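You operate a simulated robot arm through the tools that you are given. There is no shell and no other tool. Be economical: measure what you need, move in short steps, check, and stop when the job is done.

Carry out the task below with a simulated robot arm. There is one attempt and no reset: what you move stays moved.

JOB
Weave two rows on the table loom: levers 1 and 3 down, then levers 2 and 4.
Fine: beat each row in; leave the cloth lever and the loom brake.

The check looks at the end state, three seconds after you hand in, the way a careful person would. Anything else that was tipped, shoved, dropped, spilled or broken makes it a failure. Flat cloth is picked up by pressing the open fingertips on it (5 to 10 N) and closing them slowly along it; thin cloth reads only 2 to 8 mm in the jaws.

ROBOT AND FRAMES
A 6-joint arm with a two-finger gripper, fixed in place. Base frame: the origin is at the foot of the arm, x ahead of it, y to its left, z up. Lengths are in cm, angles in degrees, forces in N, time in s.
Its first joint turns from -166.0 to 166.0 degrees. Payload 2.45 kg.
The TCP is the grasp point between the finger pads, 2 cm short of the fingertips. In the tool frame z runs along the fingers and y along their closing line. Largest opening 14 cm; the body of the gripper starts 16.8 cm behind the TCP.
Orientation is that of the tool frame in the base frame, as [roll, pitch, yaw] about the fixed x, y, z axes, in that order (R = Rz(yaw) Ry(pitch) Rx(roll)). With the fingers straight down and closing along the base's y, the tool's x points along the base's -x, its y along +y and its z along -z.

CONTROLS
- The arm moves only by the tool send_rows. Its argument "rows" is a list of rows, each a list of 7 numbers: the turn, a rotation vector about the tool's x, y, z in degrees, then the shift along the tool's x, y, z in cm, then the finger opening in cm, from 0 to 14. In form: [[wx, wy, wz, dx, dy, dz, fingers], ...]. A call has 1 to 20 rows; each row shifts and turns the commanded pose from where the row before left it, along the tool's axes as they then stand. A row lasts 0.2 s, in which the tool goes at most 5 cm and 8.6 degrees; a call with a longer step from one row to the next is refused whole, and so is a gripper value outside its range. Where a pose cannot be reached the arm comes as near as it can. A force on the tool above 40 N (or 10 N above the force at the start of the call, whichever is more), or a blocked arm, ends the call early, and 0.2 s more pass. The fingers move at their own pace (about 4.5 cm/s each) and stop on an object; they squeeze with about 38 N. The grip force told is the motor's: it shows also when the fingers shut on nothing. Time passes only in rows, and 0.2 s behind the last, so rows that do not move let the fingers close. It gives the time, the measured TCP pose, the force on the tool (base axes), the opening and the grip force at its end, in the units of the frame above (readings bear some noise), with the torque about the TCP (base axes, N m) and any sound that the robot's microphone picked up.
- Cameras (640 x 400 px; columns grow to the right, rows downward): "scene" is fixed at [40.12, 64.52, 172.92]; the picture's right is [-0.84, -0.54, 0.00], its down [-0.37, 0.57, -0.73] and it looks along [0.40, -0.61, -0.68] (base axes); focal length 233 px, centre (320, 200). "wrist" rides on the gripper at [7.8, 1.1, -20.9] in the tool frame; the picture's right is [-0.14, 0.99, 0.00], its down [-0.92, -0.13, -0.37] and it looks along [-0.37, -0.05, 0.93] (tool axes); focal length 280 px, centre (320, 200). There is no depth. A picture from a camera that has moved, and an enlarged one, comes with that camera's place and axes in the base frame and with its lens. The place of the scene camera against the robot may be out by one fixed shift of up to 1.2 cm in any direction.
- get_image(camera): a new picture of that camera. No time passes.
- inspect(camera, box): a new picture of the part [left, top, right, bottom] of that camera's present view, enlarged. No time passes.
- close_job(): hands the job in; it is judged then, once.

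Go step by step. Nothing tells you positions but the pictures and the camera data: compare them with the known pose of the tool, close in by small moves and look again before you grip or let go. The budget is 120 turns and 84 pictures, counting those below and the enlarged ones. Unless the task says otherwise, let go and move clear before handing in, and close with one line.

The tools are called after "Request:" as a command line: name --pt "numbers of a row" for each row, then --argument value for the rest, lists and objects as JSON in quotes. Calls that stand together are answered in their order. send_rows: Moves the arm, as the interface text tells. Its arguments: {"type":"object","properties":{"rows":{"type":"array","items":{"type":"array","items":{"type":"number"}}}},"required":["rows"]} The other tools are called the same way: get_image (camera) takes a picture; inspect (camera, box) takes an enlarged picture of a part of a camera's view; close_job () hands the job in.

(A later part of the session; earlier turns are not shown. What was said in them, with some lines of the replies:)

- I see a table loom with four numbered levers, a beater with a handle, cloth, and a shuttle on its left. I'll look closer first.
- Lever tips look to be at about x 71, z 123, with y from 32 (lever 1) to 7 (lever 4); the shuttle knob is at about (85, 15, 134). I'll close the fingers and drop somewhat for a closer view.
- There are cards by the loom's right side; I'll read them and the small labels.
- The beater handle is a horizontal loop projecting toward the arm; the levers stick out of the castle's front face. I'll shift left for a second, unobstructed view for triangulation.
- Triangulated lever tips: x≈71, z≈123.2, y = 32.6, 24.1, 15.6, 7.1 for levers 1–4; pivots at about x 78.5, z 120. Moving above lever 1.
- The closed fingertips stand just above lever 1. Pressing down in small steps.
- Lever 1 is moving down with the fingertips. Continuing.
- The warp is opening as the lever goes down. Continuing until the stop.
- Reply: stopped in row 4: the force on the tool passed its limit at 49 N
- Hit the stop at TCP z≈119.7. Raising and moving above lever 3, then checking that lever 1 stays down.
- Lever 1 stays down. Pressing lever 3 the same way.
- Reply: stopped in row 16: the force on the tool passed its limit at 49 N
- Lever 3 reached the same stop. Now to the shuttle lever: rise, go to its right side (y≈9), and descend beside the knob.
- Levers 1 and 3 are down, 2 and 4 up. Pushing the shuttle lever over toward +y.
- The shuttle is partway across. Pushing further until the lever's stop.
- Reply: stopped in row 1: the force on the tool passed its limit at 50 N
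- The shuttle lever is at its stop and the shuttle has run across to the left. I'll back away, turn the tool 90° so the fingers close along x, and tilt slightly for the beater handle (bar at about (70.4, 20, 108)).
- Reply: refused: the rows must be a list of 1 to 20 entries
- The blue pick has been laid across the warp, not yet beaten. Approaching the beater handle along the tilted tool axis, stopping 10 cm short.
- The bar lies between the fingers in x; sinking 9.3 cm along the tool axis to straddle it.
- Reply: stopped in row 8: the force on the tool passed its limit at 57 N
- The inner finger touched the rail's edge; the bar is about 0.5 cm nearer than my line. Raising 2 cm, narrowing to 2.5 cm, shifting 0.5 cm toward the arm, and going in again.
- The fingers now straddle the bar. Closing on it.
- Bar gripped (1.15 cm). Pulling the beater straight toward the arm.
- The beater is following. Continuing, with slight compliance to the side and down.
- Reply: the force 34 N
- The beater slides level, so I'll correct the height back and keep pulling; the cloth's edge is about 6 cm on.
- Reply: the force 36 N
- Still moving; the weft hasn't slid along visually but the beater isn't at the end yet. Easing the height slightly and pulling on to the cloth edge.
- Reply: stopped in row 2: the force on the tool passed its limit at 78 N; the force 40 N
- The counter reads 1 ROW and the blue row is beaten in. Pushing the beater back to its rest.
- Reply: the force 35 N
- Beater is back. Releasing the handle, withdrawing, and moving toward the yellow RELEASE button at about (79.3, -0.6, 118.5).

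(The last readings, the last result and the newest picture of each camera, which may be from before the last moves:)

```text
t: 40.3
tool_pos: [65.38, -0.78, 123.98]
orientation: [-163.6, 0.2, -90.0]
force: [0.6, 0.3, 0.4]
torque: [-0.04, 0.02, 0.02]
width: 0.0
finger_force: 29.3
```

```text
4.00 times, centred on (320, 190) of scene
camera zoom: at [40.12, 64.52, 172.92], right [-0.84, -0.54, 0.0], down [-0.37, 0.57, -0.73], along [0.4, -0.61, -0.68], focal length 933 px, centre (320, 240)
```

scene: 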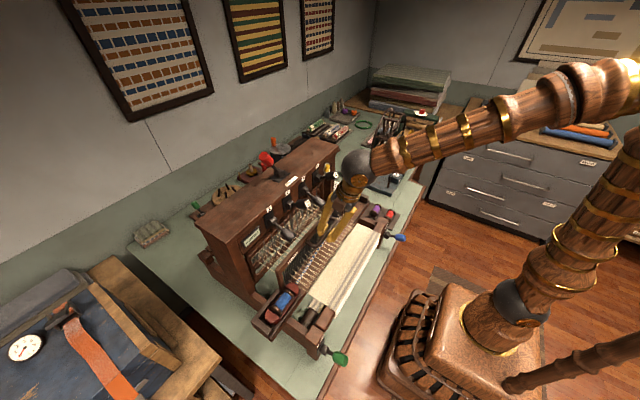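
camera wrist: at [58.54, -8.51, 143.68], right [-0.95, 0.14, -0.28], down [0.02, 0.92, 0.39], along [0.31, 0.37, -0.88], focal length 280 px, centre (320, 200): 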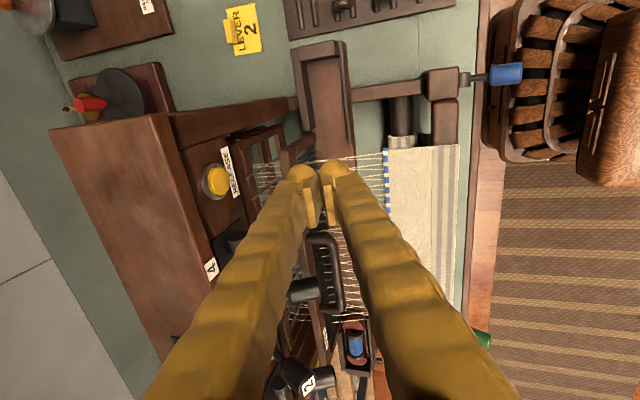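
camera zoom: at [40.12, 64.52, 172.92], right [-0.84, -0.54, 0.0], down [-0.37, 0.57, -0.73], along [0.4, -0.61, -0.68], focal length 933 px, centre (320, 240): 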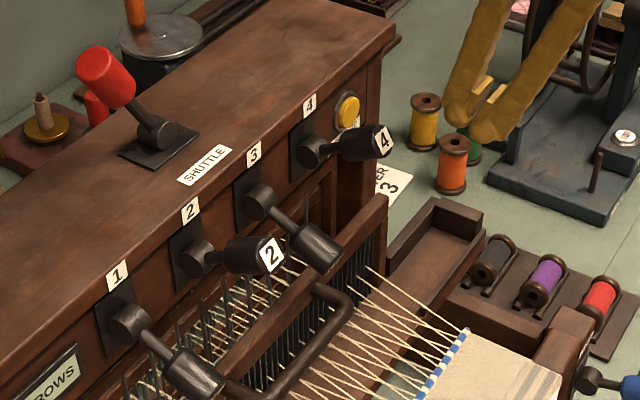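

The button is straight ahead of the closed fingertips. Approaching and pushing it in the +x direction.

Request:
send_rows --pt "0 0 0 0 -2.05 2.0 0" --pt "0 0 0 0 -2.05 2.0 0" --pt "0 0 0 0 -2.05 2.0 0" --pt "0 0 0 0 -0.96 0.28 0" --pt "0 0 0 0 -0.77 0.23 0" --pt "0 0 0 0 -0.48 0.14 0" --pt "0 0 0 0 -0.48 0.14 0" --pt "0 0 0 0 -0.48 0.14 0" --pt "0 0 0 0 -0.48 0.14 0" --pt "0 0 0 0 -0.48 0.14 0" --pt "0 0 0 0 -0.48 0.14 0" --pt "0 0 0 0 -0.48 0.14 0"

Request:
inspect --camera "scene" --box '[220, 150, 380, 250]'

Request:
get_image --camera "wrist"

```text
t: 42.5
tool_pos: [76.61, -0.74, 119.93]
orientation: [-164.0, 0.2, -90.1]
force: [-13.4, 0.2, 2.9]
torque: [0.03, -0.26, 0.12]
width: 0.02
finger_force: 29.6
heard: click
stopped in row 10: the force on the tool passed its limit at 55 N (the readings are from after the stop); the commanded pose is now the measured one
```

```text
4.00 times, centred on (300, 200) of scene
camera zoom: at [40.12, 64.52, 172.92], right [-0.84, -0.54, 0.0], down [-0.37, 0.57, -0.73], along [0.4, -0.61, -0.68], focal length 933 px, centre (400, 200)
```

zoom: 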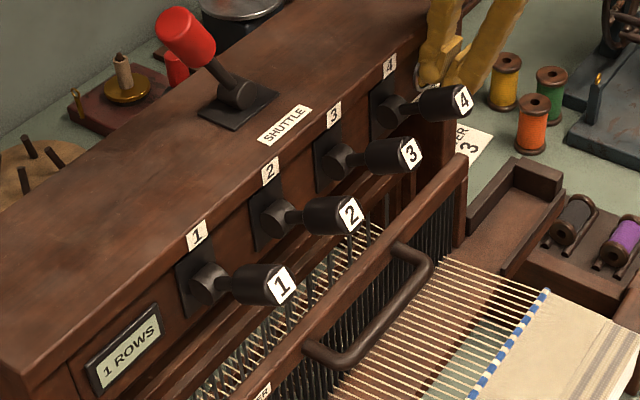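

```text
41 pictures are left
camera wrist: at [69.76, -8.55, 139.78], right [-0.95, 0.14, -0.27], down [0.02, 0.92, 0.39], along [0.31, 0.37, -0.88], focal length 280 px, centre (320, 200)
```

wrist: 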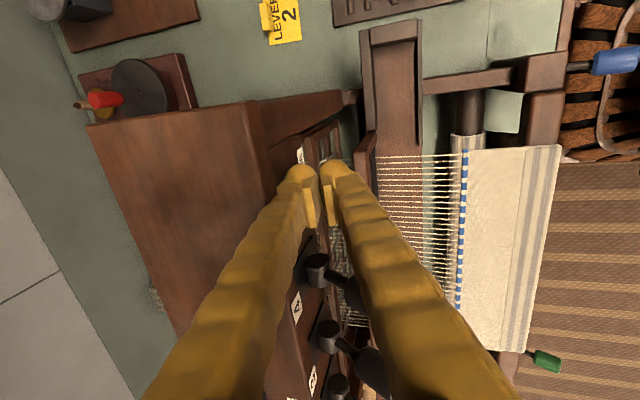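

All levers came back up. Backing off, rising, and going above lever 4.

Request:
send_rows --pt "0 0 0 0 1.92 -0.56 0" --pt "0 0 0 0 2.88 -0.84 0" --pt "0 0 0 0 0 -5 0" --pt "0 0 0 0 0 -5 0" --pt "0 0 0 -4 0 0 0" --pt "0 0 0 -3.85 0 0 0" --pt "0 0 0 0 -3.4 0 0" --pt "0 0 0 0 -1 0.5 0" --pt "0 0 0 0 0 0 0"

Request:
inspect --camera "scene" --box '[240, 130, 400, 230]'

Request:
get_image --camera "wrist"

```text
t: 44.5
tool_pos: [73.21, 7.23, 130.53]
orientation: [-163.9, 0.2, -90.0]
force: [-0.5, -0.3, 0.1]
torque: [0.0, 0.01, 0.04]
width: 0.0
finger_force: 29.6
```

```text
4.00 times, centred on (320, 180) of scene
camera zoom: at [40.12, 64.52, 172.92], right [-0.84, -0.54, 0.0], down [-0.37, 0.57, -0.73], along [0.4, -0.61, -0.68], focal length 933 px, centre (320, 280)
```

zoom: 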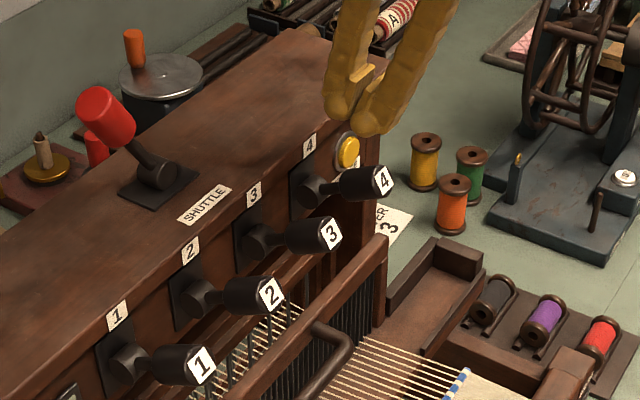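

```text
39 pictures are left
camera wrist: at [66.43, -0.69, 150.24], right [-0.95, 0.14, -0.27], down [0.02, 0.92, 0.39], along [0.31, 0.37, -0.88], focal length 280 px, centre (320, 200)
```

wrist: 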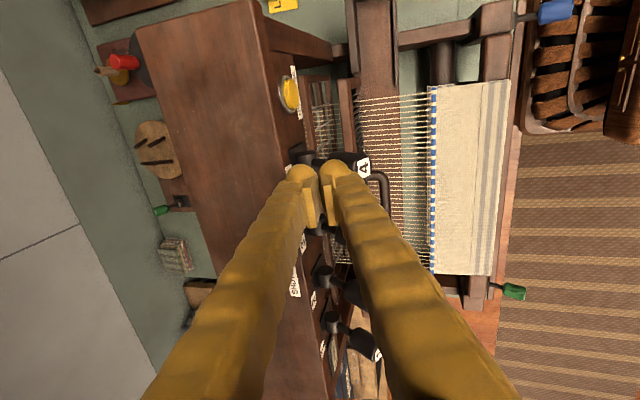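

Aligned over lever 4. Pressing straight down to the stop.

Request:
send_rows --pt "0 0 0 0 0.86 0.8 0" --pt "0 0 0 0 0.28 0.96 0" --pt "0 0 0 0 0.28 0.96 0" --pt "0 0 0 0 0.2 0.67 0" --pt "0 0 0 0 0.2 0.67 0" --pt "0 0 0 0 0.2 0.67 0" --pt "0 0 0 0 0.2 0.67 0" --pt "0 0 0 0 0.2 0.67 0" --pt "0 0 0 0 0.2 0.67 0" --pt "0 0 0 0 0.2 0.67 0" --pt "0 0 0 0 0.2 0.67 0" --pt "0 0 0 0 0.17 0.58 0" --pt "0 0 0 0 0.14 0.48 0" --pt "0 0 0 0 0.14 0.48 0" --pt "0 0 0 0 0.14 0.48 0" --pt "0 0 0 0 0.14 0.48 0"

Request:
inspect --camera "scene" --box '[240, 130, 400, 230]'

```text
t: 45.7
tool_pos: [72.42, 7.18, 126.22]
orientation: [-163.9, 0.1, -90.0]
force: [-10.0, 1.3, 7.0]
torque: [0.05, 0.29, 0.02]
width: 0.0
finger_force: 29.2
stopped in row 6: the force on the tool passed its limit at 49 N (the readings are from after the stop); the commanded pose is now the measured one
```

```text
4.00 times, centred on (320, 180) of scene
camera zoom: at [40.12, 64.52, 172.92], right [-0.84, -0.54, 0.0], down [-0.37, 0.57, -0.73], along [0.4, -0.61, -0.68], focal length 933 px, centre (320, 280)
```

zoom: 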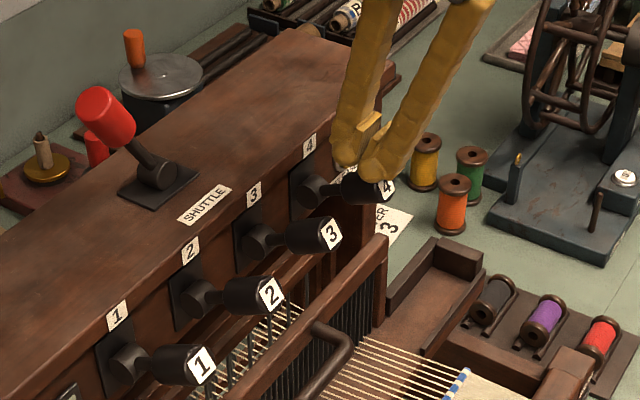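

The press stopped early with a force toward -x. Looking closely before doing anything more.

Request:
inspect --camera "wrist" --box '[260, 130, 420, 230]'

Request:
inspect --camera "scene" --box '[305, 155, 365, 193]'

```text
4.00 times, centred on (340, 180) of wrist
camera zoom: at [65.62, -0.69, 145.91], right [-0.95, 0.14, -0.27], down [0.02, 0.92, 0.39], along [0.31, 0.37, -0.88], focal length 1122 px, centre (240, 280)
```

zoom: 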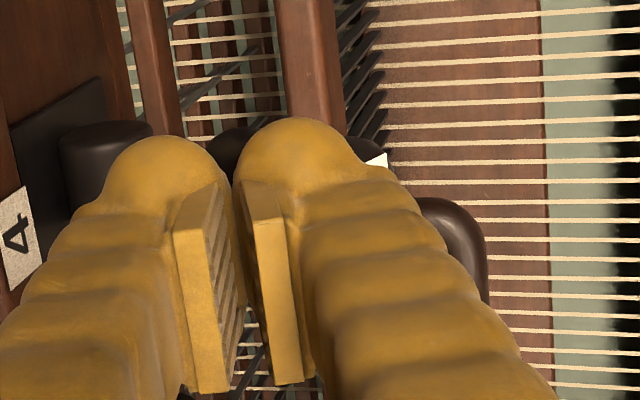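

```text
10.53 times, centred on (335, 174) of scene
camera zoom: at [40.12, 64.52, 172.92], right [-0.84, -0.54, 0.0], down [-0.37, 0.57, -0.73], along [0.4, -0.61, -0.68], focal length 2455 px, centre (162, 474)
```

zoom: 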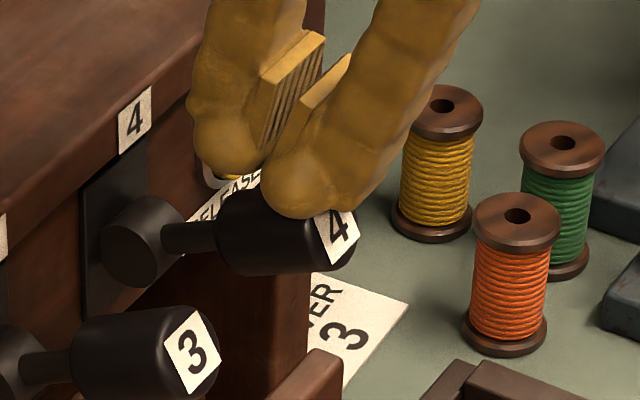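

The inner geometry may be jamming because of the tilt. I'll rise and go back to the straight-down orientation that worked for levers 1 and 3.

Request:
send_rows --pt "0 0 0 0 0 -4 0" --pt "0 0 0 0 0 -4 0" --pt "0 0 0 0 0 -4 0" --pt "-8.05 0 0 0 0 0 0" --pt "-8.05 0 0 0 0 0 0" --pt "0 0 8.5 0 0 0 0" --pt "0 0 8.5 0 0 0 0" --pt "0 0 8.5 0 0 0 0" --pt "0 0 8.5 0 0 0 0" --pt "0 0 8.5 0 0 0 0" --pt "0 0 8.5 0 0 0 0" --pt "0 0 8.5 0 0 0 0" --pt "0 0 8.5 0 0 0 0" --pt "0 0 8.5 0 0 0 0" --pt "0 0 8.5 0 0 0 0" --pt "0 0 5 0 0 0 0" --pt "0 0 0 0 0 0 0"

Request:
get_image --camera "wrist"

```text
t: 49.3
tool_pos: [69.16, 7.31, 137.57]
orientation: [179.8, 0.0, 179.8]
force: [0.0, -0.6, 0.2]
torque: [-0.01, 0.02, 0.0]
width: 0.0
finger_force: 29.9
```

```text
35 pictures are left
camera wrist: at [61.36, 8.18, 158.55], right [0.14, 0.99, 0.0], down [0.92, -0.13, 0.37], along [0.36, -0.05, -0.93], focal length 280 px, centre (320, 200)
```

wrist: 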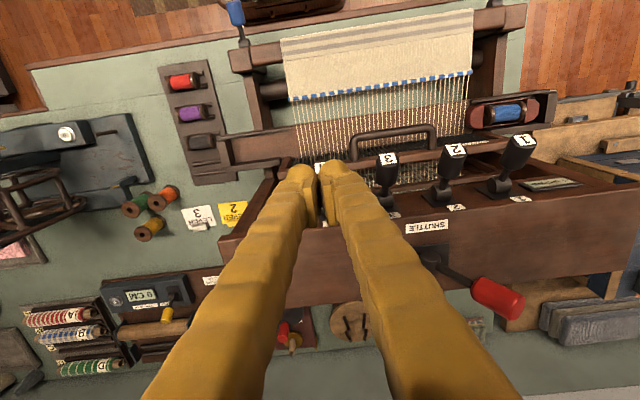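

Straight-down again. Moving over lever 4 and pressing, first partway.

Request:
send_rows --pt "0 0 0 -3.7 -0.2 2 0" --pt "0 0 0 0 0 4 0" --pt "0 0 0 0 0 2 0" --pt "0 0 0 0 0 1 0" --pt "0 0 0 0 0 1 0" --pt "0 0 0 0 0 0.7 0" --pt "0 0 0 0 0 0.7 0" --pt "0 0 0 0 0 0.7 0" --pt "0 0 0 0 0 0.7 0" --pt "0 0 0 0 0 0.7 0"

Request:
inspect --camera "scene" --box '[260, 140, 380, 215]'

```text
t: 51.5
tool_pos: [72.79, 7.04, 124.07]
orientation: [179.8, 0.0, -180.0]
force: [-0.8, 0.7, 0.5]
torque: [0.01, -0.02, -0.01]
width: 0.0
finger_force: 29.3
```

```text
5.33 times, centred on (320, 178) of scene
camera zoom: at [40.12, 64.52, 172.92], right [-0.84, -0.54, 0.0], down [-0.37, 0.57, -0.73], along [0.4, -0.61, -0.68], focal length 1244 px, centre (320, 320)
```

zoom: 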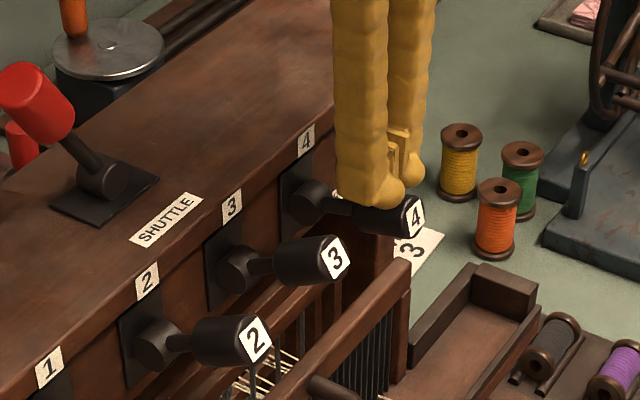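

Moves freely this way. Pressing on to the stop.

Request:
send_rows --pt "0 0 0 0 0 0.7 0" --pt "0 0 0 0 0 0.7 0" --pt "0 0 0 0 0 0.7 0" --pt "0 0 0 0 0 0.7 0" --pt "0 0 0 0 0 0.6 0" --pt "0 0 0 0 0 0.5 0" --pt "0 0 0 0 0 0.5 0" --pt "0 0 0 0 0 0.5 0"

```text
t: 53.3
tool_pos: [72.84, 7.06, 119.8]
orientation: [179.7, 0.3, 180.0]
force: [-1.7, 0.3, 7.3]
torque: [0.07, 0.01, -0.04]
width: 0.01
finger_force: 29.8
stopped in row 8: the force on the tool passed its limit at 49 N (the readings are from after the stop); the commanded pose is now the measured one
```

Lever 4 is at its stop. Now lever 2 (y≈24.1).

Request:
send_rows --pt "0 0 0 0 0 -2 0" --pt "0 0 0 0 0 -4 0" --pt "0 0 0 0 0 -5 0" --pt "0 0 0 0 4.25 0 0" --pt "0 0 0 0 4.25 0 0" --pt "0 0 0 0 4.25 0 0" --pt "0 0 0 0 4.25 0 0" --pt "0 0 0 0 0 0 0" --pt "0 0 0 0 0 1 0" --pt "0 0 0 0 0 1 0" --pt "0 0 0 0 0 1 0" --pt "0 0 0 0 0 0.7 0" --pt "0 0 0 0 0 0.7 0" --pt "0 0 0 0 0 0.7 0" --pt "0 0 0 0 0 0.7 0"

Request:
inspect --camera "scene" --box '[220, 140, 380, 240]'

```text
t: 56.5
tool_pos: [72.88, 24.15, 125.08]
orientation: [179.8, 0.3, 179.9]
force: [0.1, 0.3, 0.4]
torque: [0.04, 0.0, -0.01]
width: 0.0
finger_force: 29.5
```

```text
4.00 times, centred on (300, 190) of scene
camera zoom: at [40.12, 64.52, 172.92], right [-0.84, -0.54, 0.0], down [-0.37, 0.57, -0.73], along [0.4, -0.61, -0.68], focal length 933 px, centre (400, 240)
```

zoom: 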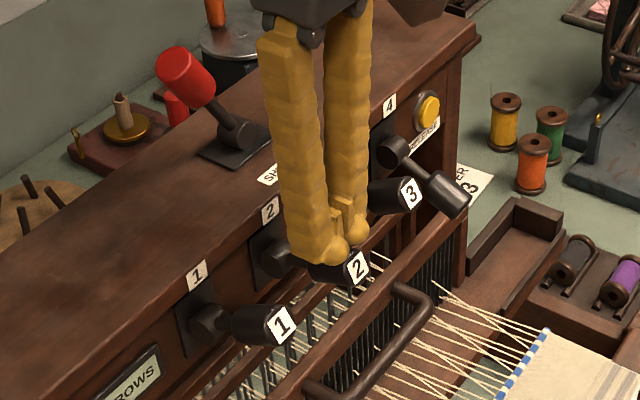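

Lever 4 stays down, and the fingertips are on lever 2. Pressing to the stop.

Request:
send_rows --pt "0 0 0 0 0 0.7 0" --pt "0 0 0 0 0 0.7 0" --pt "0 0 0 0 0 0.7 0" --pt "0 0 0 0 0 0.7 0" --pt "0 0 0 0 0 0.7 0" --pt "0 0 0 0 0 0.6 0" --pt "0 0 0 0 0 0.6 0" --pt "0 0 0 0 0 0.5 0" --pt "0 0 0 0 0 0.5 0" --pt "0 0 0 0 0 0.5 0"

```text
t: 58.6
tool_pos: [72.97, 24.14, 119.74]
orientation: [179.6, 0.7, 179.9]
force: [-0.2, 1.2, 7.6]
torque: [0.08, -0.01, -0.01]
width: 0.01
finger_force: 29.5
stopped in row 10: the force on the tool passed its limit at 48 N (the readings are from after the stop); the commanded pose is now the measured one
```

Lever 2 at its stop. Going to the left (+y) side of the shuttle knob.

Request:
send_rows --pt "0 0 0 0 0 -3 0" --pt "0 0 0 0 0 -5 0" --pt "0 0 0 0 0 -5 0" --pt "0 0 0 0 0 -5 0" --pt "0 0 0 0 0 -5 0" --pt "0 0 0 -3 2 0 0" --pt "0 0 0 -3 2 0 0" --pt "0 0 0 -3.2 2 0 0" --pt "0 0 0 -3.2 2 0 0" --pt "0 0 0 0 0 4 0" --pt "0 0 0 0 0 4 0" --pt "0 0 0 0 0 0 0"

Request:
get_image --camera "wrist"

Request:
inspect --camera "scene" --box '[200, 130, 440, 280]'

```text
t: 61.2
tool_pos: [85.33, 32.07, 134.87]
orientation: [179.6, 0.8, -180.0]
force: [0.6, 0.1, 0.2]
torque: [-0.02, -0.01, 0.04]
width: 0.05
finger_force: 29.2
```

```text
32 pictures are left
camera wrist: at [77.37, 33.05, 155.66], right [0.14, 0.99, 0.01], down [0.92, -0.13, 0.38], along [0.38, -0.04, -0.93], focal length 280 px, centre (320, 200)
```

wrist: 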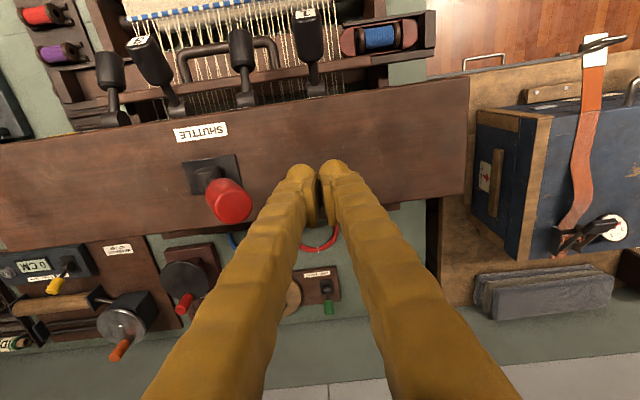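

```text
2.67 times, centred on (320, 205) of scene
camera zoom: at [40.12, 64.52, 172.92], right [-0.84, -0.54, 0.0], down [-0.37, 0.57, -0.73], along [0.4, -0.61, -0.68], focal length 622 px, centre (320, 187)
```

zoom: 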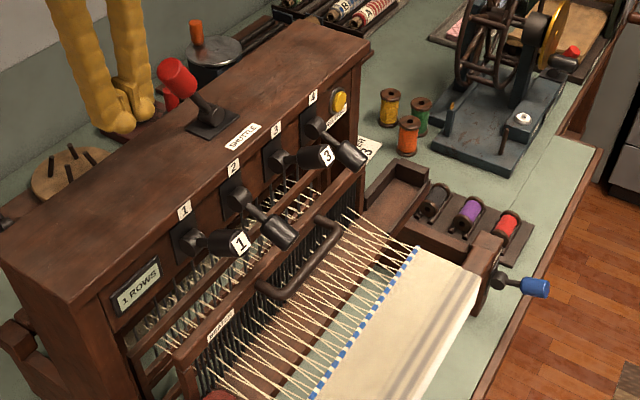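

Levers 2 and 4 down, 1 and 3 up. Pushing the shuttle lever to -y.

Request:
send_rows --pt "0 0 0 0 -1.5 0 0" --pt "0 0 0 0 -1.5 0 0" --pt "0 0 0 0 -1 0 0" --pt "0 0 0 0 -1 0 0" --pt "0 0 0 0 -1 0 0" --pt "0 0 0 0 -1 0 0" --pt "0 0 0 0 -1 0 0" --pt "0 0 0 0 -1 0 0" --pt "0 0 0 0 -1 0 0" --pt "0 0 0 0 -1 0 0" --pt "0 0 0 0 -0.8 0 0" --pt "0 0 0 0 -0.6 0 0" --pt "0 0 0 0 -0.6 0 0" --pt "0 0 0 0 -0.6 0 0"

Request:
inspect --camera "scene" --box '[200, 130, 440, 280]'

```text
t: 63.9
tool_pos: [85.05, 19.96, 134.75]
orientation: [179.3, 0.7, -179.7]
force: [2.3, 11.9, 5.0]
torque: [0.02, 0.0, 0.05]
width: 0.0
finger_force: 29.6
stopped in row 13: the force on the tool passed its limit at 50 N (the readings are from after the stop); the commanded pose is now the measured one
```

```text
2.67 times, centred on (320, 205) of scene
camera zoom: at [40.12, 64.52, 172.92], right [-0.84, -0.54, 0.0], down [-0.37, 0.57, -0.73], along [0.4, -0.61, -0.68], focal length 622 px, centre (320, 187)
```

zoom: 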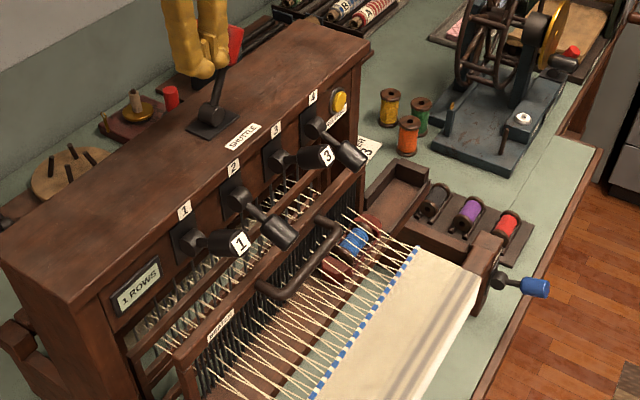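

The shuttle is crossing back. Backing off and turning to the beater orientation again.

Request:
send_rows --pt "0 0 0 0 2 0 0" --pt "0 0 0 0 0 -5 0" --pt "0 0 0 0 0 -5 0" --pt "0 0 0 5 -0.6 0 0" --pt "0 0 0 5 -0.6 0 2.5" --pt "0 0 0 5 -0.6 0 2.5" --pt "0 0 0 5 -0.5 0 2.5" --pt "0 0 -8.5 0 0 0 2.5" --pt "0 0 -8.5 0 0 0 2.5" --pt "0 0 -8.5 0 0 0 2.5" --pt "0 0 -8.5 0 0 0 2.5" --pt "0 0 -8.5 0 0 0 2.5" --pt "0 0 -8.5 0 0 0 2.5" --pt "0 0 -8.5 0 0 0 2.5" --pt "0 0 -8.5 0 0 0 2.5" --pt "0 0 -8.5 0 0 0 2.5" --pt "0 0 -8.5 0 0 0 2.5" --pt "0 0 -5 0 0 0 2.5" --pt "7.5 0 0 0 0 0 2.5" --pt "7.5 0 0 0 0 0 2.5"

Request:
inspect --camera "scene" --box '[200, 130, 440, 280]'

```text
refused: row 4 steps farther than a row can; nothing moved
```

```text
2.67 times, centred on (320, 205) of scene
camera zoom: at [40.12, 64.52, 172.92], right [-0.84, -0.54, 0.0], down [-0.37, 0.57, -0.73], along [0.4, -0.61, -0.68], focal length 622 px, centre (320, 187)
```

zoom: 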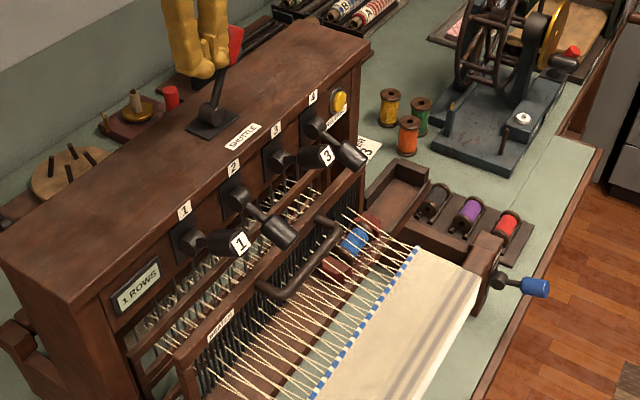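

One row stepped slightly too far; resending with smaller steps.

Request:
send_rows --pt "0 0 0 0 2 0 0" --pt "0 0 0 0 0 -5 0" --pt "0 0 0 0 0 -5 0" --pt "0 0 0 4.9 -0.5 0 0" --pt "0 0 0 4.9 -0.6 0 2.5" --pt "0 0 0 4.9 -0.6 0 2.5" --pt "0 0 0 4.9 -0.5 0 2.5" --pt "0 0 -8.5 0 0 0 2.5" --pt "0 0 -8.5 0 0 0 2.5" --pt "0 0 -8.5 0 0 0 2.5" --pt "0 0 -8.5 0 0 0 2.5" --pt "0 0 -8.5 0 0 0 2.5" --pt "0 0 -8.5 0 0 0 2.5" --pt "0 0 -8.5 0 0 0 2.5" --pt "0 0 -8.5 0 0 0 2.5" --pt "0 0 -8.5 0 0 0 2.5" --pt "0 0 -8.5 0 0 0 2.5" --pt "0 0 -5 0 0 0 2.5" --pt "7.5 0 0 0 0 0 2.5" --pt "7.5 0 0 0 0 0 2.5"

Request:
inspect --camera "scene" --box '[200, 130, 440, 280]'

```text
t: 68.1
tool_pos: [65.55, 19.51, 144.37]
orientation: [-164.3, 0.8, -89.8]
force: [0.1, 0.1, -0.4]
torque: [0.01, 0.05, 0.02]
width: 2.5
finger_force: 0.0
```

```text
2.67 times, centred on (320, 205) of scene
camera zoom: at [40.12, 64.52, 172.92], right [-0.84, -0.54, 0.0], down [-0.37, 0.57, -0.73], along [0.4, -0.61, -0.68], focal length 622 px, centre (320, 187)
```

zoom: 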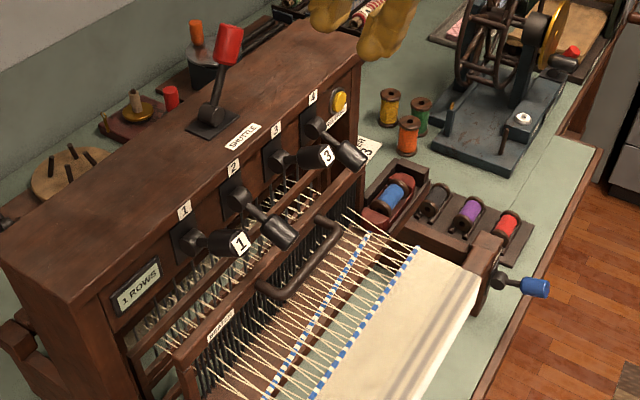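

The second pick is laid and the shuttle is home on the right. Approaching the handle as before.

Request:
send_rows --pt "0 0 0 0 2.7 0 2.5" --pt "0 0 0 0 2.72 0 2.5" --pt "0 0 0 0 0 4.4 2.5" --pt "0 0 0 0 0 4.4 2.5" --pt "0 0 0 0 0 4.4 2.5" --pt "0 0 0 0 0 4.4 2.5" --pt "0 0 0 0 0 4.4 2.5" --pt "0 0 0 0 0 4.4 2.5" --pt "0 0 0 0 0 0 2.5"

Request:
get_image --camera "wrist"

```text
t: 70.1
tool_pos: [67.39, 19.93, 117.54]
orientation: [-164.3, 0.7, -89.8]
force: [0.3, 0.6, -0.9]
torque: [-0.04, -0.03, 0.02]
width: 2.52
finger_force: 0.1
```

```text
27 pictures are left
camera wrist: at [60.92, 11.92, 137.34], right [-0.95, 0.14, -0.27], down [0.02, 0.92, 0.4], along [0.3, 0.38, -0.88], focal length 280 px, centre (320, 200)
```

wrist: 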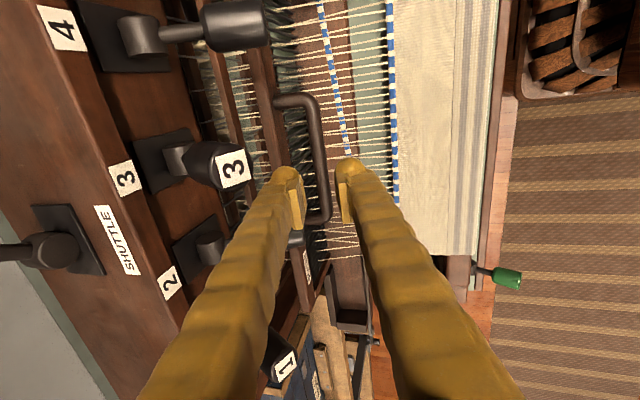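

The bar again lies between the fingers. Sinking to straddle it.

Request:
send_rows --pt "0 0 0 0.4 0 2 2.5" --pt "0 0 0 0 0 2 2.5" --pt "0 0 0 0 0 2 2.5" --pt "0 0 0 0 0 1 2.5" --pt "0 0 0 0 0 1 2.5" --pt "0 0 0 0 0 1 2.5" --pt "0 0 0 0 0 0.9 2.5" --pt "0 0 0 0 0 0 2.5"

Request:
get_image --camera "wrist"

```text
t: 71.9
tool_pos: [70.18, 19.46, 108.12]
orientation: [-164.4, 0.7, -89.8]
force: [-0.2, 0.3, -0.1]
torque: [-0.05, 0.0, -0.03]
width: 2.5
finger_force: 0.1
```

```text
26 pictures are left
camera wrist: at [63.47, 11.43, 127.84], right [-0.95, 0.14, -0.27], down [0.02, 0.92, 0.4], along [0.3, 0.38, -0.88], focal length 280 px, centre (320, 200)
```

wrist: 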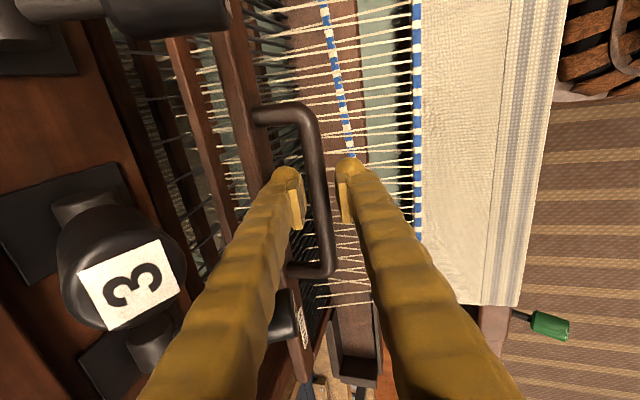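

Straddling the bar again. Sinking a touch, closing, then pulling level.

Request:
send_rows --pt "0 0 0 0 0 0.4 2.0" --pt "0 0 0 0 0 0 1.4" --pt "0 0 0 0 0 0 0.8" --pt "0 0 0 0 0 0 0.4" --pt "0 0 0 0 0 0 0.4" --pt "0 0 0 0 0.96 -0.27 0.4" --pt "0 0 0 0 0.96 -0.27 0.4" --pt "0 0 0 0 0.96 -0.27 0.4" --pt "0 0 0 0 0.96 -0.27 0.4"

```text
t: 73.9
tool_pos: [66.16, 19.61, 107.84]
orientation: [-164.4, 0.8, -89.8]
force: [2.5, 9.0, -7.7]
torque: [0.03, 0.02, -0.74]
width: 1.12
finger_force: 38.7
```

Request:
send_rows --pt "0 0 0 0 0.96 -0.27 0.4" --pt "0 0 0 0 0.96 -0.27 0.4" --pt "0 0 0 0 0.96 -0.27 0.4" --pt "0 0 0 0 0.96 -0.26 0.4"

```text
t: 74.9
tool_pos: [62.12, 19.5, 107.86]
orientation: [-164.3, 0.6, -89.7]
force: [2.2, 2.3, -4.4]
torque: [0.22, -0.02, -0.74]
width: 1.13
finger_force: 38.3
```

Request:
send_rows --pt "0 0 0 0 0.96 -0.27 0.4" --pt "0 0 0 0 0.96 -0.26 0.4" --pt "0 0 0 0 0.77 -0.21 0.4" --pt "0 0 0 0 0.77 -0.21 0.4" --pt "0 0 0 0 0.5 -0.14 0.4"

Request:
inspect --camera "scene" --box '[220, 180, 380, 280]'

```text
t: 75.7
tool_pos: [60.18, 19.59, 107.89]
orientation: [-163.8, 0.7, -89.8]
force: [26.6, 0.2, -18.3]
torque: [0.24, 0.03, -0.66]
width: 1.18
finger_force: 38.7
stopped in row 3: the force on the tool passed its limit at 75 N (the readings are from after the stop); the commanded pose is now the measured one
```

```text
4.00 times, centred on (300, 230) of scene
camera zoom: at [40.12, 64.52, 172.92], right [-0.84, -0.54, 0.0], down [-0.37, 0.57, -0.73], along [0.4, -0.61, -0.68], focal length 933 px, centre (400, 80)
```

zoom: 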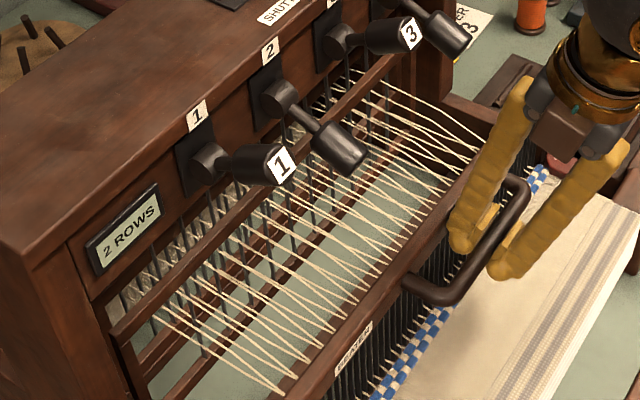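

The counter reads 2 ROWS and both rows are beaten in. Returning the beater to rest.

Request:
send_rows --pt "0 0 0 0 -0.96 0.28 0.4" --pt "0 0 0 0 -0.96 0.28 0.4" --pt "0 0 0 0 -0.96 0.28 0.4" --pt "0 0 0 0 -0.96 0.28 0.4" --pt "0 0 0 0 -0.96 0.28 0.4" --pt "0 0 0 0 0 0 0.4"

```text
t: 77.1
tool_pos: [64.9, 19.52, 107.89]
orientation: [-163.9, 0.8, -89.7]
force: [2.2, -1.1, 10.4]
torque: [0.29, 0.01, -0.72]
width: 1.14
finger_force: 38.1
```

Request:
send_rows --pt "0 0 0 0 -0.96 0.27 0.4" --pt "0 0 0 0 -0.96 0.27 0.4" --pt "0 0 0 0 -0.96 0.27 0.4" --pt "0 0 0 0 -0.96 0.27 0.4" --pt "0 0 0 0 -0.96 0.27 0.4" --pt "0 0 0 0 -0.29 0.08 0.4" --pt "0 0 0 0 0 0 0.4"

Request:
inspect --camera "scene" --box '[240, 180, 400, 280]'

```text
t: 78.7
tool_pos: [70.22, 19.62, 107.89]
orientation: [-163.9, 0.7, -89.8]
force: [0.8, -33.1, -2.9]
torque: [0.12, -0.01, -0.73]
width: 1.12
finger_force: 38.3
```

```text
4.00 times, centred on (320, 230) of scene
camera zoom: at [40.12, 64.52, 172.92], right [-0.84, -0.54, 0.0], down [-0.37, 0.57, -0.73], along [0.4, -0.61, -0.68], focal length 933 px, centre (320, 80)
```

zoom: 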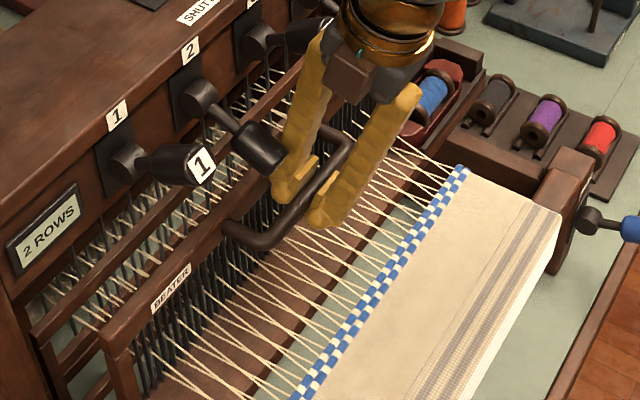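

Beater is back at rest. Opening and withdrawing along the tool axis, then clear.

Request:
send_rows --pt "0 0 0 0 0 0 2.4" --pt "0 0 0 0 0 0 2.4" --pt "0 0 0 0 0 -1 2.4" --pt "0 0 0 0 0 -2 2.4" --pt "0 0 0 0 0 -4 2.4" --pt "0 0 0 0 0 -5 2.4" --pt "0 0 0 0 0 -5 2.4" --pt "0 0 0 0 0 -5 2.4" --pt "0 0 0 0 0 -5 2.4" --pt "0 0 0 0 0 -5 2.4" --pt "0 0 0 0 0 -5 2.4" --pt "0 0 0 0 4 0 2.4" --pt "0 0 0 0 4 0 2.4" --pt "0 0 0 0 0 0 2.4"

Request:
get_image --camera "scene"

Request:
inspect --camera "scene" --box '[190, 140, 430, 290]'

```text
t: 81.7
tool_pos: [52.27, 19.23, 141.33]
orientation: [-164.0, 0.7, -89.8]
force: [-0.6, -0.1, 0.0]
torque: [0.01, -0.02, 0.01]
width: 2.37
finger_force: 0.1
```

```text
23 pictures are left
```

scene: 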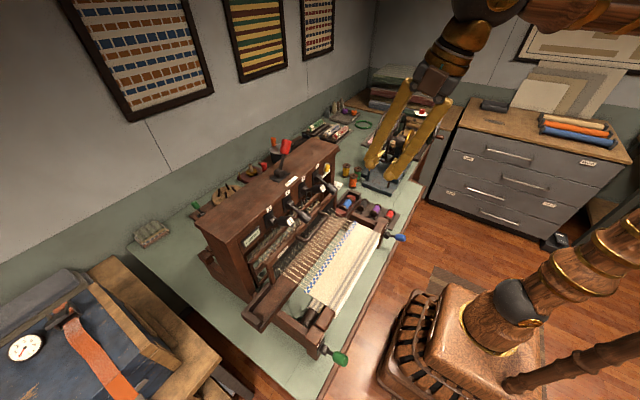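

```text
2.67 times, centred on (310, 215) of scene
camera zoom: at [40.12, 64.52, 172.92], right [-0.84, -0.54, 0.0], down [-0.37, 0.57, -0.73], along [0.4, -0.61, -0.68], focal length 622 px, centre (347, 160)
```

zoom: 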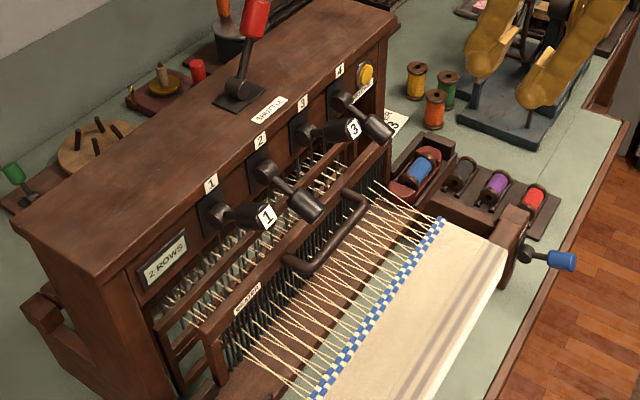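

Two checkered rows are woven and beaten in. The counter reads 2 ROWS, the arm is clear, and nothing else was disturbed, so I'm handing in.

Request:
close_job

```text
The job is handed in.
```

Both rows are woven and beaten in (levers 1 and 3, then 2 and 4): the counter reads 2 ROWS, I left the cloth lever and brake alone, levers 2 and 4 are still down, and the arm is clear.
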